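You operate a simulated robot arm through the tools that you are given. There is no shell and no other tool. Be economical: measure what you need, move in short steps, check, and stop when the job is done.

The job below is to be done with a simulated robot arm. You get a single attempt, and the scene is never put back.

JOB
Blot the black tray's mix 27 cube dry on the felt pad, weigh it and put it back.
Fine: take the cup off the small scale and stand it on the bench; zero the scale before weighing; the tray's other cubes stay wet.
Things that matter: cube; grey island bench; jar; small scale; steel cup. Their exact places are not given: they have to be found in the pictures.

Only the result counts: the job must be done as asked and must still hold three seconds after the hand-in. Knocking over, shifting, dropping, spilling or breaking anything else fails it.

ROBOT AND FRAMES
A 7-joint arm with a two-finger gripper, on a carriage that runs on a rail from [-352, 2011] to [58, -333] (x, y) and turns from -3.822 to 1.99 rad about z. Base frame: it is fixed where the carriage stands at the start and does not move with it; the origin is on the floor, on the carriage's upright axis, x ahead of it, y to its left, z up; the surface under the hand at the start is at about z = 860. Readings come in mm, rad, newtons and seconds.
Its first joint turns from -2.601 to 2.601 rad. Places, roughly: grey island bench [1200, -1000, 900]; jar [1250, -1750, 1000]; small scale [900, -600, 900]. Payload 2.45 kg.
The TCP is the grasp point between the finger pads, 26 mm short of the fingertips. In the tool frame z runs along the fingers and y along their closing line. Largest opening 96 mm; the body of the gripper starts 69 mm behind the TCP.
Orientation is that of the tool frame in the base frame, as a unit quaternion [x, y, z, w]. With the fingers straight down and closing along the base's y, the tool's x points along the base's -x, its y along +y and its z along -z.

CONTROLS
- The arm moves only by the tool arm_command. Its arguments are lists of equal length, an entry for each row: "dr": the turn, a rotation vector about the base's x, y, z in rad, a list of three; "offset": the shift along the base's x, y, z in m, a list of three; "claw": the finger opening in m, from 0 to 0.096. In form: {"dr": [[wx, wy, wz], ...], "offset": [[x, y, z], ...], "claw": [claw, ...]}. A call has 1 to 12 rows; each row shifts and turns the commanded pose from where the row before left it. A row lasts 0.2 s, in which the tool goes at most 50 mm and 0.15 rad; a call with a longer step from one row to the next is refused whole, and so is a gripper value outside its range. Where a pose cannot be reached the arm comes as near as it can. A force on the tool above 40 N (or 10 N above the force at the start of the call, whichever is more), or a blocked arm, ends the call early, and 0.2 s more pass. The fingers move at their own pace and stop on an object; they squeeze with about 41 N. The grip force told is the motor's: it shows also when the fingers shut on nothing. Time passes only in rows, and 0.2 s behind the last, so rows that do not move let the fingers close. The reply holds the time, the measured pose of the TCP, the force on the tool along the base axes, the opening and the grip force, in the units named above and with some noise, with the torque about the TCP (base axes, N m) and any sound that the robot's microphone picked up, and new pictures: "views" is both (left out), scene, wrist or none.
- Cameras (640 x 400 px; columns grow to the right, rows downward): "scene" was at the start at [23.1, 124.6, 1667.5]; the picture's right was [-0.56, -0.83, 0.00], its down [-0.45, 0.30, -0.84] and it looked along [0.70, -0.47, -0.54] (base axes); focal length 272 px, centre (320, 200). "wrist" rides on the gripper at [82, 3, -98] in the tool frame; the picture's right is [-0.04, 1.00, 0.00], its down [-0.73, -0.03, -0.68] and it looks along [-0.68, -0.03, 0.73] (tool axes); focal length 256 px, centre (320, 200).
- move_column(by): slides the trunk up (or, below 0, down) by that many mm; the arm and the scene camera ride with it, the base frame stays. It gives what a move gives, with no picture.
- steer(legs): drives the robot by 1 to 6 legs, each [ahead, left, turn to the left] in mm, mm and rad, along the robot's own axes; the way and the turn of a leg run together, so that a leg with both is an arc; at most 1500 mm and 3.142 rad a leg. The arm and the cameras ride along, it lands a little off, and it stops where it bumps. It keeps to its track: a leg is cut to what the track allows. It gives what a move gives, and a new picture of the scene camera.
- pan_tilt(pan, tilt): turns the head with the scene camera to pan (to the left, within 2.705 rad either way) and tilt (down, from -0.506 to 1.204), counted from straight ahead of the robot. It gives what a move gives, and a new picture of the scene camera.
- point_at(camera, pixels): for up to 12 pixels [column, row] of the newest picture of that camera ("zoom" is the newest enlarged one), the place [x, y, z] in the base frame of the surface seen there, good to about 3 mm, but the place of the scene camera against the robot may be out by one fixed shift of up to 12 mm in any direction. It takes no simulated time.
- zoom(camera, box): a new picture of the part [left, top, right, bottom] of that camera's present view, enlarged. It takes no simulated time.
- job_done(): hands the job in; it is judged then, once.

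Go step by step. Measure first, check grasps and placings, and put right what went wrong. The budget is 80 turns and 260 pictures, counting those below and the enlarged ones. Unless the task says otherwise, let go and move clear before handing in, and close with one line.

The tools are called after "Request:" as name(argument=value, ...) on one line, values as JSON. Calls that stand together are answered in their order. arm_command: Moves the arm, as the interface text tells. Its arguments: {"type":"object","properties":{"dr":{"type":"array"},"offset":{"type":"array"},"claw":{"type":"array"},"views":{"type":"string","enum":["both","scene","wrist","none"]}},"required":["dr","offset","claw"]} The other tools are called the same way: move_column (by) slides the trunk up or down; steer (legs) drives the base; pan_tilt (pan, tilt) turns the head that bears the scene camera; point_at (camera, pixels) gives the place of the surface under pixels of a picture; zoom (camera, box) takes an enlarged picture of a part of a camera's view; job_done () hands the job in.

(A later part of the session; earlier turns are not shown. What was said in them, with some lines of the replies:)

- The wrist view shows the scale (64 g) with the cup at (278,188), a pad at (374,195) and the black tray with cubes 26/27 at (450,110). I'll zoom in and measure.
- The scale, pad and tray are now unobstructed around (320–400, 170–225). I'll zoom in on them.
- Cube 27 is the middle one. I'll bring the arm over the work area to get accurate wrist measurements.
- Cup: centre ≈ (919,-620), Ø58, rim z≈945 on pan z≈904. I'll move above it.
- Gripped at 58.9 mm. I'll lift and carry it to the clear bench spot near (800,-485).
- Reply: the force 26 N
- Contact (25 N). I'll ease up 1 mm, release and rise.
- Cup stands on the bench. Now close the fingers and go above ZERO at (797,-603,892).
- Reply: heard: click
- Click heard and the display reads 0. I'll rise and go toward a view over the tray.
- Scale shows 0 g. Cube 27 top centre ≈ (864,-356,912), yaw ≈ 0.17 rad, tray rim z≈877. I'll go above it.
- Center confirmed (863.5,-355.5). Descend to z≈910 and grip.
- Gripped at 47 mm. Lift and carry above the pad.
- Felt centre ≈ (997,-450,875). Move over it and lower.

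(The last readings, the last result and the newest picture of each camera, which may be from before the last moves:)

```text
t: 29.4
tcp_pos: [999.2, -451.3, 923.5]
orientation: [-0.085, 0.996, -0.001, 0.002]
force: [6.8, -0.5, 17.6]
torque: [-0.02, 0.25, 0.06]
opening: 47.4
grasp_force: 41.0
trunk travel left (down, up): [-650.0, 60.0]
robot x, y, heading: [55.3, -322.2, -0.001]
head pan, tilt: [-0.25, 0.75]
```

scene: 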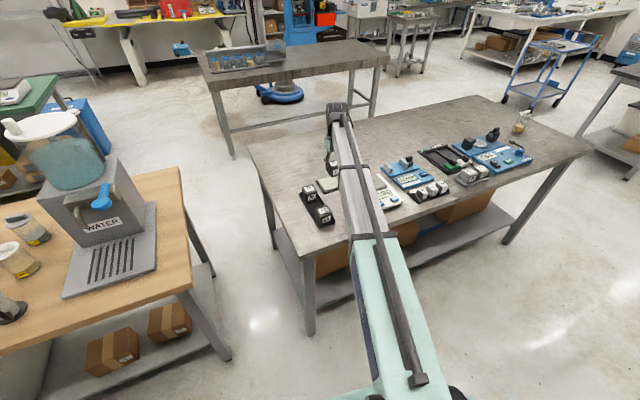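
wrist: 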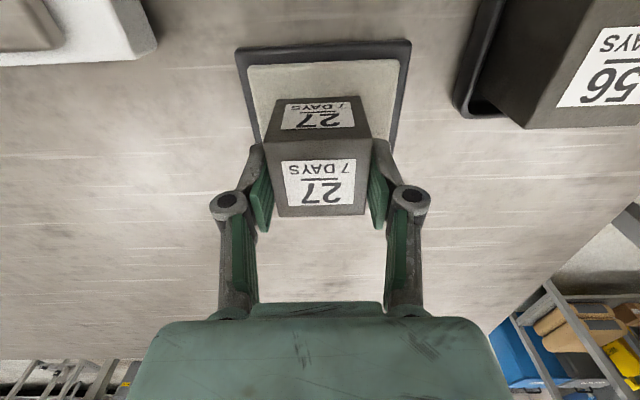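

Contact on felt (17.6 N). I'll hold, then release and watch the cube.

Request:
arm_command(dr=[[0, 0, 0], [0, 0, 0], [0, 0, 0], [0, 0, 0], [0, 0, 0], [0, 0, 0], [0, 0, 0], [0, 0, 0], [0, 0, 0], [0, 0, 0], [0, 0, 0], [0, 0, 0]], offset=[[0, 0, 0], [0, 0, 0], [0, 0, 0], [0, 0, 0], [0, 0, 0], [0, 0, 0], [0, 0, 0], [0, 0, 0], [0, 0, 0], [0, 0, 0], [0, 0, 0], [0, 0, 0]], claw=[0.035, 0.035, 0.035, 0.035, 0.035, 0.035, 0.07, 0.07, 0.07, 0.07, 0.07, 0.07], views="both")

Request:
zoom(camera="scene", box=[290, 150, 390, 225])

```text
t: 32.0
tcp_pos: [999.0, -451.1, 920.2]
orientation: [-0.085, 0.996, 0.0, 0.0]
force: [0.8, -0.5, -1.1]
torque: [-0.02, -0.01, -0.04]
opening: 69.9
grasp_force: 0.1
trunk travel left (down, up): [-650.0, 60.0]
robot x, y, heading: [57.8, -324.0, 0.002]
head pan, tilt: [-0.25, 0.75]
```

scene: 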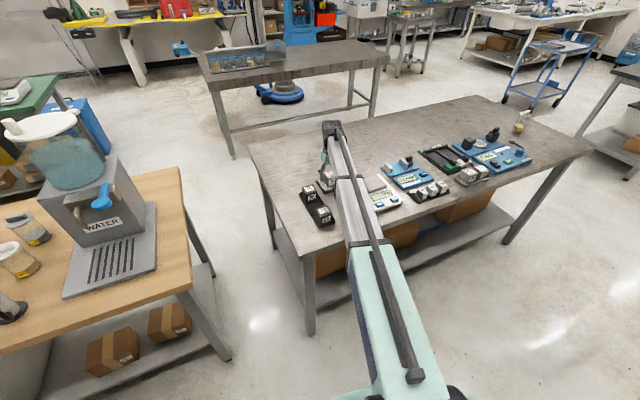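
wrist: 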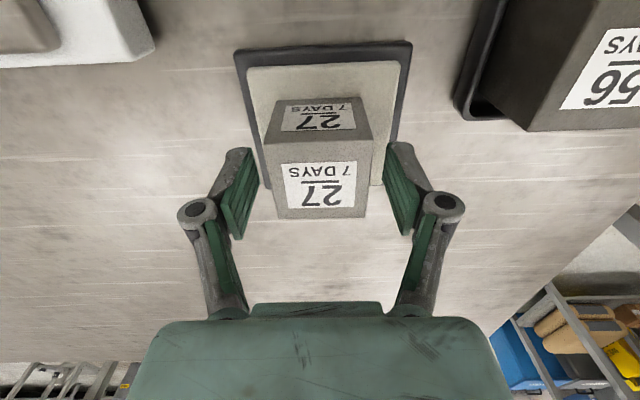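

```text
5.33 times, centred on (340, 188) of scene
```

zoom: 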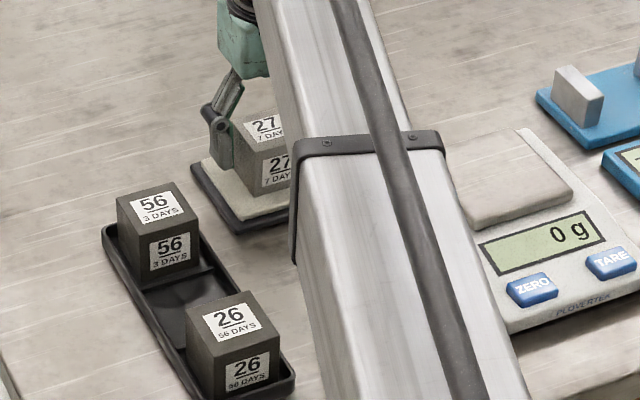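

The cube has turned lighter. I'll wait a bit more to see whether drying continues.

Request:
arm_command(dr=[[0, 0, 0], [0, 0, 0], [0, 0, 0], [0, 0, 0], [0, 0, 0], [0, 0, 0], [0, 0, 0], [0, 0, 0], [0, 0, 0], [0, 0, 0], [0, 0, 0], [0, 0, 0]], offset=[[0, 0, 0], [0, 0, 0], [0, 0, 0], [0, 0, 0], [0, 0, 0], [0, 0, 0], [0, 0, 0], [0, 0, 0], [0, 0, 0], [0, 0, 0], [0, 0, 0], [0, 0, 0]], claw=[0.07, 0.07, 0.07, 0.07, 0.07, 0.07, 0.07, 0.07, 0.07, 0.07, 0.07, 0.07], views="wrist")

```text
t: 34.6
tcp_pos: [999.6, -450.9, 920.1]
orientation: [-0.085, 0.996, 0.0, 0.0]
force: [0.7, 0.2, 0.3]
torque: [0.01, -0.01, 0.02]
opening: 70.0
grasp_force: 0.1
trunk travel left (down, up): [-650.0, 60.0]
robot x, y, heading: [54.4, -325.2, 0.003]
head pan, tilt: [-0.25, 0.75]
```

wrist: 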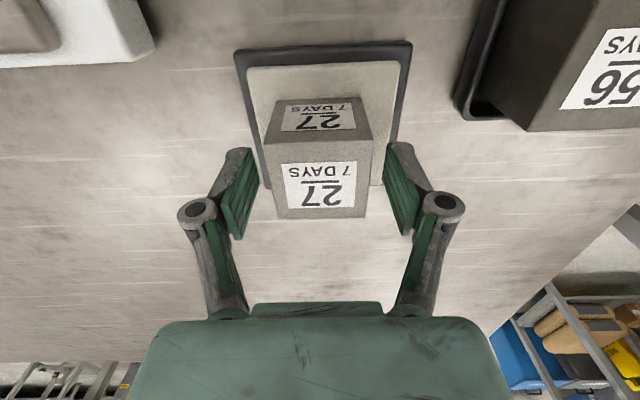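

Appearance is stable: dry. Re-grip, lift and carry to the pan centre (920,-621).

Request:
arm_command(dr=[[0, 0, 0], [0, 0, 0], [0, 0, 0], [0, 0, 0], [0, 0, 0], [0, 0, 0], [0, 0, 0], [0, 0, 0], [0, 0, 0], [0, 0, 0], [0, 0, 0]], offset=[[0, 0, 0], [0, 0, 0], [0, 0, 0.02], [0, 0, 0.04], [0, 0, 0.04], [-0.0193, -0.0425, 0], [-0.0193, -0.0425, 0], [-0.0193, -0.0425, 0], [-0.0193, -0.0425, 0], [0, 0, -0.03], [0, 0, 0]], claw=[0.035, 0.035, 0.035, 0.035, 0.035, 0.035, 0.035, 0.035, 0.035, 0.035, 0.035], views="both")

```text
t: 37.0
tcp_pos: [922.0, -623.6, 990.6]
orientation: [-0.084, 0.996, 0.0, 0.0]
force: [-0.3, 0.3, -2.5]
torque: [0.0, 0.01, 0.0]
opening: 47.5
grasp_force: 41.5
trunk travel left (down, up): [-650.0, 60.0]
robot x, y, heading: [59.6, -322.3, -0.005]
head pan, tilt: [-0.25, 0.75]
```

scene: 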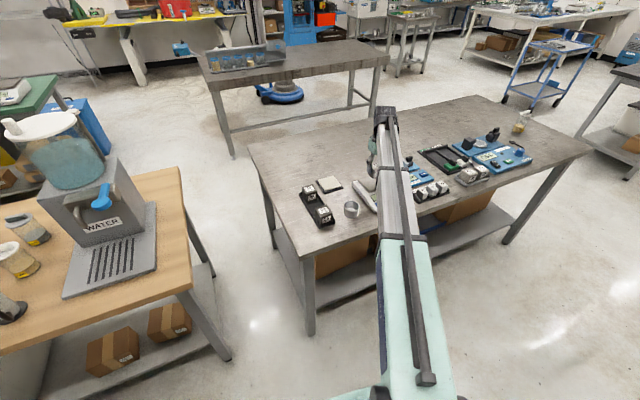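
wrist: 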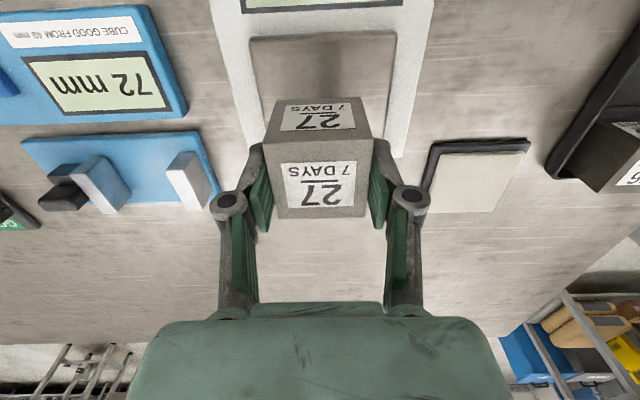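

Request:
arm_command(dr=[[0, 0, 0], [0, 0, 0], [0, 0, 0], [0, 0, 0], [0, 0, 0]], offset=[[0, 0, -0.034], [0, 0, -0.002], [0, 0, -0.002], [0, 0, -0.002], [0, 0, 0]], claw=[0.035, 0.035, 0.035, 0.035, 0.035], views="wrist")

```text
t: 38.2
tcp_pos: [922.7, -622.0, 951.3]
orientation: [-0.084, 0.996, 0.0, -0.001]
force: [-0.1, -0.5, -2.6]
torque: [0.0, -0.02, 0.01]
opening: 47.5
grasp_force: 41.1
trunk travel left (down, up): [-650.0, 60.0]
robot x, y, heading: [55.3, -319.6, -0.003]
head pan, tilt: [-0.25, 0.75]
```

wrist: 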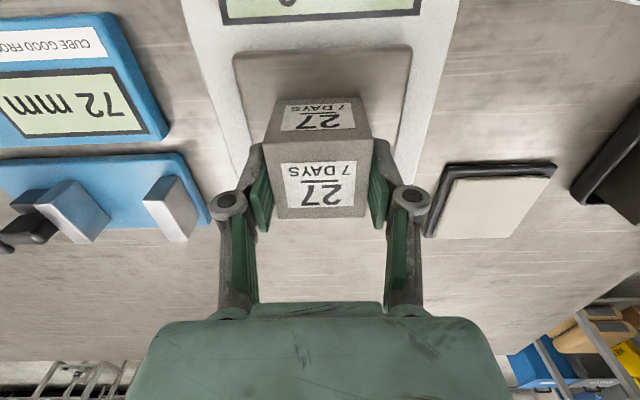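

Request:
arm_command(dr=[[0, 0, 0], [0, 0, 0], [0, 0, 0], [0, 0, 0]], offset=[[0, 0, -0.001], [0, 0, -0.001], [0, 0, -0.001], [0, 0, 0]], claw=[0.035, 0.035, 0.035, 0.035], views="none")

```text
t: 39.2
tcp_pos: [922.4, -620.1, 949.2]
orientation: [-0.084, 0.996, 0.0, 0.002]
force: [3.4, -0.5, 14.3]
torque: [0.03, 0.25, -0.01]
opening: 47.4
grasp_force: 41.2
trunk travel left (down, up): [-650.0, 60.0]
robot x, y, heading: [59.8, -322.3, -0.0]
head pan, tilt: [-0.25, 0.75]
```

Contact. Ease, release and rise clear to read the scale.

Request:
arm_command(dr=[[0, 0, 0], [0, 0, 0], [0, 0, 0], [0, 0, 0], [0, 0, 0], [0, 0, 0], [0, 0, 0], [0, 0, 0], [0, 0, 0], [0, 0, 0]], offset=[[0, 0, 0.0005], [0, 0, 0], [0, 0, 0], [0, 0, 0.03], [0, 0, 0.04], [-0.03, 0, 0.02], [-0.03, 0, 0.02], [-0.03, 0, 0], [0, 0, 0], [0, 0, 0]], claw=[0.035, 0.07, 0.07, 0.07, 0.07, 0.07, 0.07, 0.07, 0.07, 0.07], views="both")

Request:
zoom(camera="wrist", box=[200, 20, 440, 250])

```text
t: 41.4
tcp_pos: [834.3, -620.2, 1059.5]
orientation: [-0.084, 0.996, 0.0, 0.0]
force: [0.2, -0.7, 0.7]
torque: [0.01, 0.01, 0.0]
opening: 70.0
grasp_force: 0.1
trunk travel left (down, up): [-650.0, 60.0]
robot x, y, heading: [53.2, -323.8, -0.004]
head pan, tilt: [-0.25, 0.75]
```

scene: 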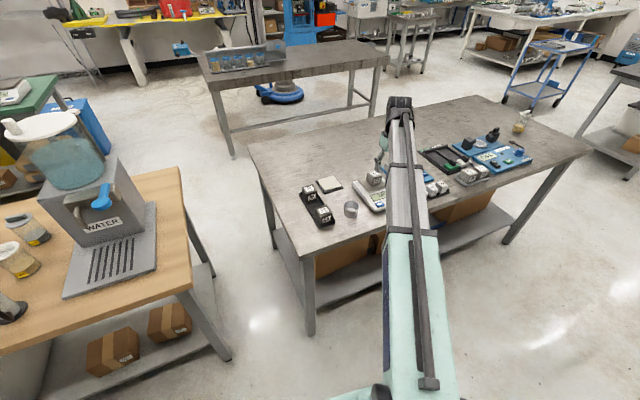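
wrist: 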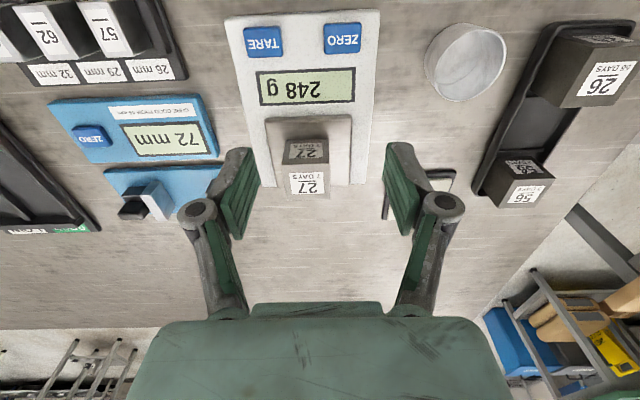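

```text
1.74 times, centred on (320, 135) of wrist
```

zoom: 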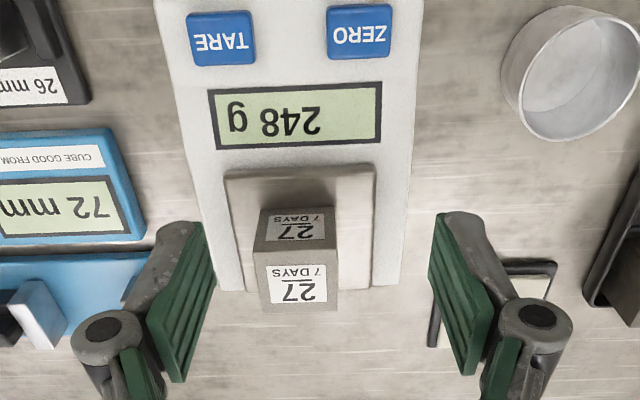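

The scale reads 248 g. I'll retrace, re-grip the cube and lift.

Request:
arm_command(dr=[[0, 0, 0], [0, 0, 0], [0, 0, 0], [0, 0, 0], [0, 0, 0], [0, 0, 0], [0, 0, 0], [0, 0, 0], [0, 0, 0], [0, 0, 0], [0, 0, 0]], offset=[[0, 0, 0], [0.03, 0, 0], [0.03, 0, -0.02], [0.03, 0, -0.02], [0, 0, -0.04], [0, 0, -0.03], [0, 0, 0], [0, 0, 0], [0, 0, 0], [0, 0, 0.03], [0, 0, 0.04]], claw=[0.07, 0.07, 0.07, 0.07, 0.07, 0.07, 0.07, 0.035, 0.035, 0.035, 0.035], views="wrist")

```text
t: 43.8
tcp_pos: [921.1, -620.4, 1018.3]
orientation: [-0.084, 0.996, 0.0, 0.0]
force: [0.2, 0.0, -1.9]
torque: [0.0, 0.0, 0.02]
opening: 47.3
grasp_force: 41.1
trunk travel left (down, up): [-650.0, 60.0]
robot x, y, heading: [59.7, -325.9, 0.002]
head pan, tilt: [-0.25, 0.75]
```

wrist: 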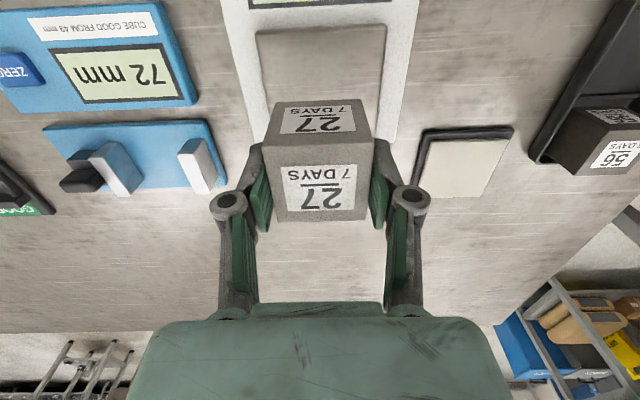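

Request:
arm_command(dr=[[0, 0, 0], [0, 0, 0], [0, 0, 0], [0, 0, 0], [0, 0, 0], [0, 0, 0], [0, 0, 0], [0, 0, 0], [0, 0, 0]], offset=[[0, 0, 0.03], [-0.0093, 0.0441, 0], [-0.0093, 0.0441, 0], [-0.0093, 0.0441, 0], [-0.0093, 0.0441, 0], [-0.0093, 0.0441, 0], [-0.0093, 0.044, 0], [0, 0, 0], [0, 0, -0.03]], claw=[0.035, 0.035, 0.035, 0.035, 0.035, 0.035, 0.035, 0.035, 0.035], views="both")

Request:
zoom(camera="scene", box=[280, 140, 400, 230])

Request:
zoom(camera="wrist", box=[220, 0, 420, 250])

```text
t: 45.8
tcp_pos: [867.0, -355.6, 1016.6]
orientation: [-0.085, 0.996, -0.001, -0.001]
force: [-0.1, 0.2, -2.7]
torque: [0.01, -0.03, 0.01]
opening: 47.2
grasp_force: 41.2
trunk travel left (down, up): [-650.0, 60.0]
robot x, y, heading: [59.9, -327.6, 0.002]
head pan, tilt: [-0.25, 0.75]
```

scene: 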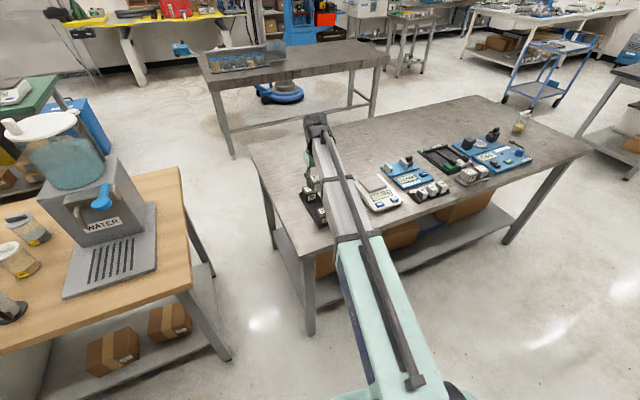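
wrist: 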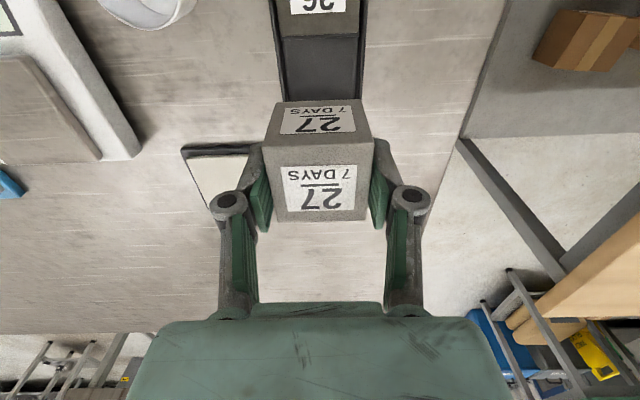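

```text
4.44 times, centred on (340, 185) of scene
```

zoom: 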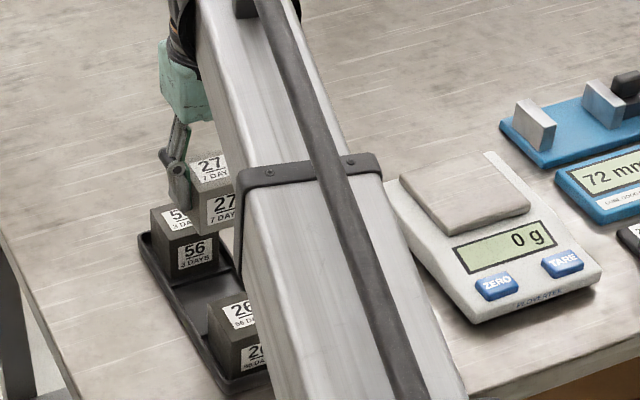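

```text
1.60 times, centred on (320, 125) of wrist
```

zoom: 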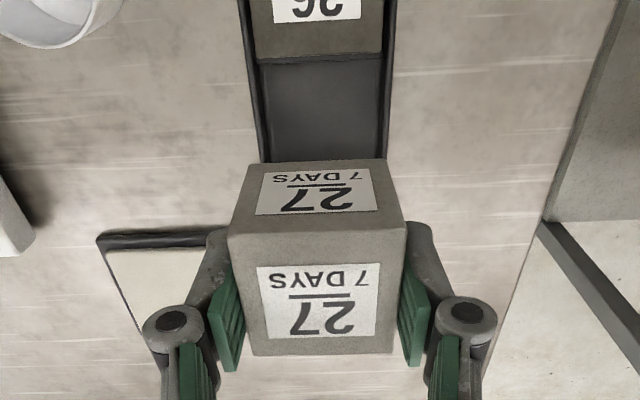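

Scale is back to 0 g; the cube is above its slot. Lowering.

Request:
arm_command(dr=[[0, 0, 0], [0, 0, 0], [0, 0, 0], [0, 0, 0], [0, 0, 0], [0, 0, 0]], offset=[[0, 0, -0.045], [0, 0, -0.045], [0, 0, -0.006], [0, 0, -0.002], [0, 0, -0.002], [0, 0, 0]], claw=[0.035, 0.035, 0.035, 0.035, 0.035, 0.035], views="wrist")

```text
t: 47.2
tcp_pos: [867.0, -357.5, 917.5]
orientation: [-0.084, 0.996, 0.001, 0.001]
force: [0.1, 0.8, -2.0]
torque: [0.03, 0.0, 0.03]
opening: 47.3
grasp_force: 41.0
trunk travel left (down, up): [-650.0, 60.0]
robot x, y, heading: [56.6, -322.7, 0.001]
head pan, tilt: [-0.25, 0.75]
```

wrist: 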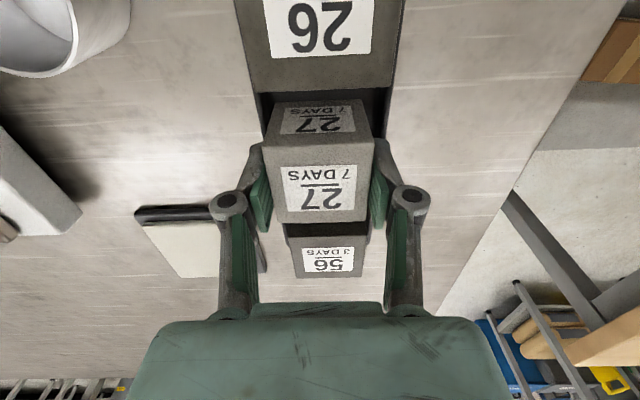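

Request:
arm_command(dr=[[0, 0, 0], [0, 0, 0], [0, 0, 0], [0, 0, 0]], offset=[[0, 0, -0.0015], [0, 0, -0.0015], [0, 0, -0.001], [0, 0, 0]], claw=[0.035, 0.035, 0.035, 0.035], views="none")

```text
t: 48.2
tcp_pos: [866.8, -356.5, 913.3]
orientation: [-0.085, 0.996, 0.001, 0.0]
force: [0.3, -0.3, -3.1]
torque: [-0.02, 0.0, -0.01]
opening: 47.6
grasp_force: 41.1
trunk travel left (down, up): [-650.0, 60.0]
robot x, y, heading: [55.9, -322.6, -0.003]
head pan, tilt: [-0.25, 0.75]
```

Request:
arm_command(dr=[[0, 0, 0], [0, 0, 0], [0, 0, 0], [0, 0, 0]], offset=[[0, 0, -0.001], [0, 0, -0.001], [0, 0, -0.001], [0, 0, 0]], claw=[0.035, 0.035, 0.035, 0.035], views="none")

```text
t: 49.2
tcp_pos: [866.7, -357.2, 909.9]
orientation: [-0.085, 0.996, -0.001, 0.0]
force: [0.0, 0.3, -2.8]
torque: [-0.03, 0.0, 0.02]
opening: 47.5
grasp_force: 41.4
trunk travel left (down, up): [-650.0, 60.0]
robot x, y, heading: [54.7, -324.4, -0.002]
head pan, tilt: [-0.25, 0.75]
```

Request:
arm_command(dr=[[0, 0, 0], [0, 0, 0], [0, 0, 0], [0, 0, 0]], offset=[[0, 0, -0.001], [0, 0, -0.001], [0, 0, -0.001], [0, 0, 0]], claw=[0.035, 0.035, 0.035, 0.035], views="wrist")

```text
t: 50.2
tcp_pos: [866.2, -356.7, 907.8]
orientation: [-0.084, 0.996, 0.0, 0.0]
force: [-0.1, -0.2, -3.0]
torque: [0.0, -0.01, 0.03]
opening: 47.4
grasp_force: 40.9
trunk travel left (down, up): [-650.0, 60.0]
robot x, y, heading: [56.1, -319.2, -0.002]
head pan, tilt: [-0.25, 0.75]
```

wrist: 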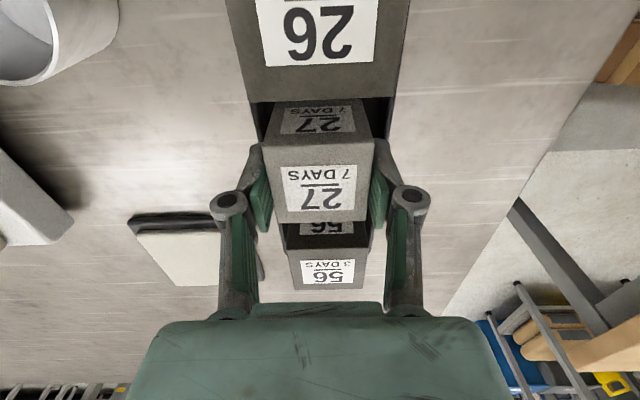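

Request:
arm_command(dr=[[0, 0, 0], [0, 0, 0], [0, 0, 0], [0, 0, 0]], offset=[[0, 0, -0.001], [0, 0, -0.001], [0, 0, -0.0005], [0, 0, 0]], claw=[0.035, 0.035, 0.035, 0.035], views="none")

```text
t: 51.2
tcp_pos: [866.3, -357.1, 906.2]
orientation: [-0.085, 0.996, 0.0, 0.001]
force: [3.9, 1.2, 16.6]
torque: [0.15, 0.3, -0.03]
opening: 47.0
grasp_force: 41.0
trunk travel left (down, up): [-650.0, 60.0]
robot x, y, heading: [56.0, -327.9, 0.006]
head pan, tilt: [-0.25, 0.75]
```

Contact (16.6 N). Release, rise and back off for an inspection.

Request:
arm_command(dr=[[0, 0, 0], [0, 0, 0], [0, 0, 0], [0, 0, 0], [0, 0, 0], [0, 0, 0], [0, 0, 0], [0, 0, 0], [0, 0, 0], [0, 0, 0], [0, 0, 0], [0, 0, 0]], offset=[[0, 0, 0.0005], [0, 0, 0], [0, 0, 0], [0, 0, 0.03], [0, 0, 0.045], [0, 0, 0.045], [0, 0, 0.045], [-0.04, 0, 0.02], [-0.04, 0, 0], [-0.04, 0, 0], [-0.03, 0, 0], [0, 0, 0]], claw=[0.035, 0.075, 0.075, 0.075, 0.075, 0.075, 0.075, 0.075, 0.075, 0.075, 0.075, 0.075], views="both")

Request:
zoom(camera="wrist", box=[240, 60, 420, 250])

Request:
zoom(camera="wrist", box=[30, 60, 350, 270])

```text
t: 53.8
tcp_pos: [717.3, -355.3, 1092.4]
orientation: [-0.086, 0.996, 0.0, 0.0]
force: [-0.2, 0.2, 0.5]
torque: [0.01, -0.04, 0.0]
opening: 74.8
grasp_force: 0.0
trunk travel left (down, up): [-650.0, 60.0]
robot x, y, heading: [57.7, -324.7, 0.007]
head pan, tilt: [-0.25, 0.75]
```

scene: 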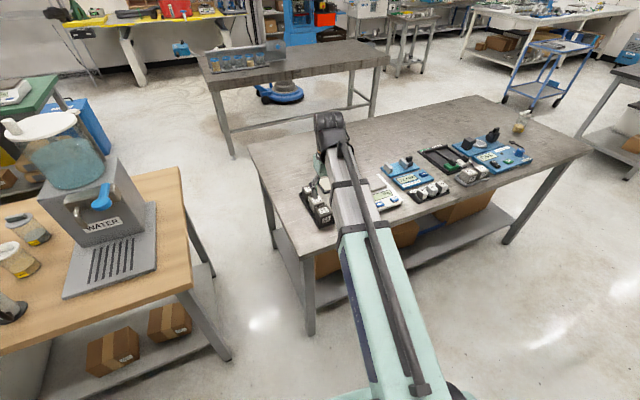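
wrist: 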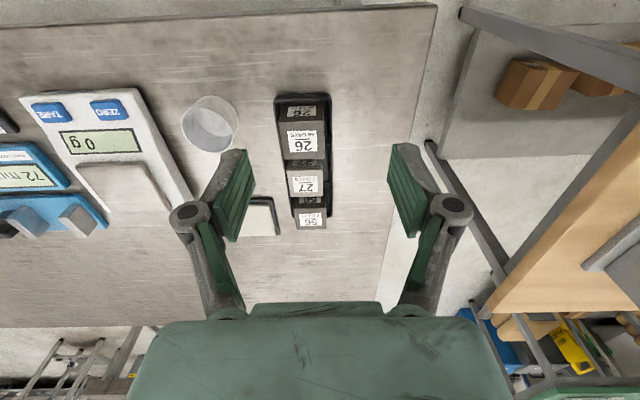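

```text
2.11 times, centred on (330, 155) of wrist
```

zoom: 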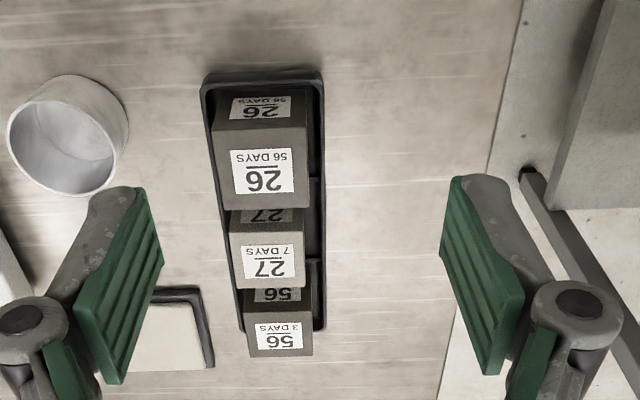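

```text
1.90 times, centred on (190, 165) of wrist
```

zoom: 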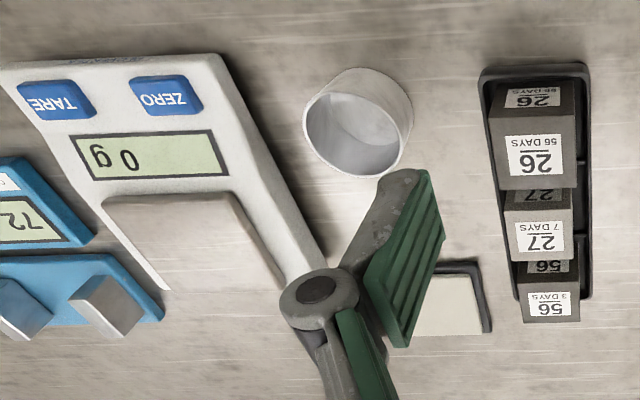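

Request:
point_at(camera="wrist", pixels=[[289, 173], [322, 170], [324, 192], [293, 194], [307, 184]])

```text
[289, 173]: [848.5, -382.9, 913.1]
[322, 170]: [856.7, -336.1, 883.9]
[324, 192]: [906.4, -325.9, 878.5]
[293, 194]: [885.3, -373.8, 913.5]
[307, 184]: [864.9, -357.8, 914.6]
```

The dry cube 27 is flat in its slot (top z≈913), the cup is on the bench and the scale reads 0 g. The arm is clear, so I'm handing in.

Request:
job_done()

```text
The job is handed in.
```

I blotted the mix 27 cube dry on the felt pad, weighed it at 248 g on the zeroed scale, and put it back in its slot in the black tray. The steel cup now stands on the bench, and the tray's other cubes (26 and 56) were never touched.
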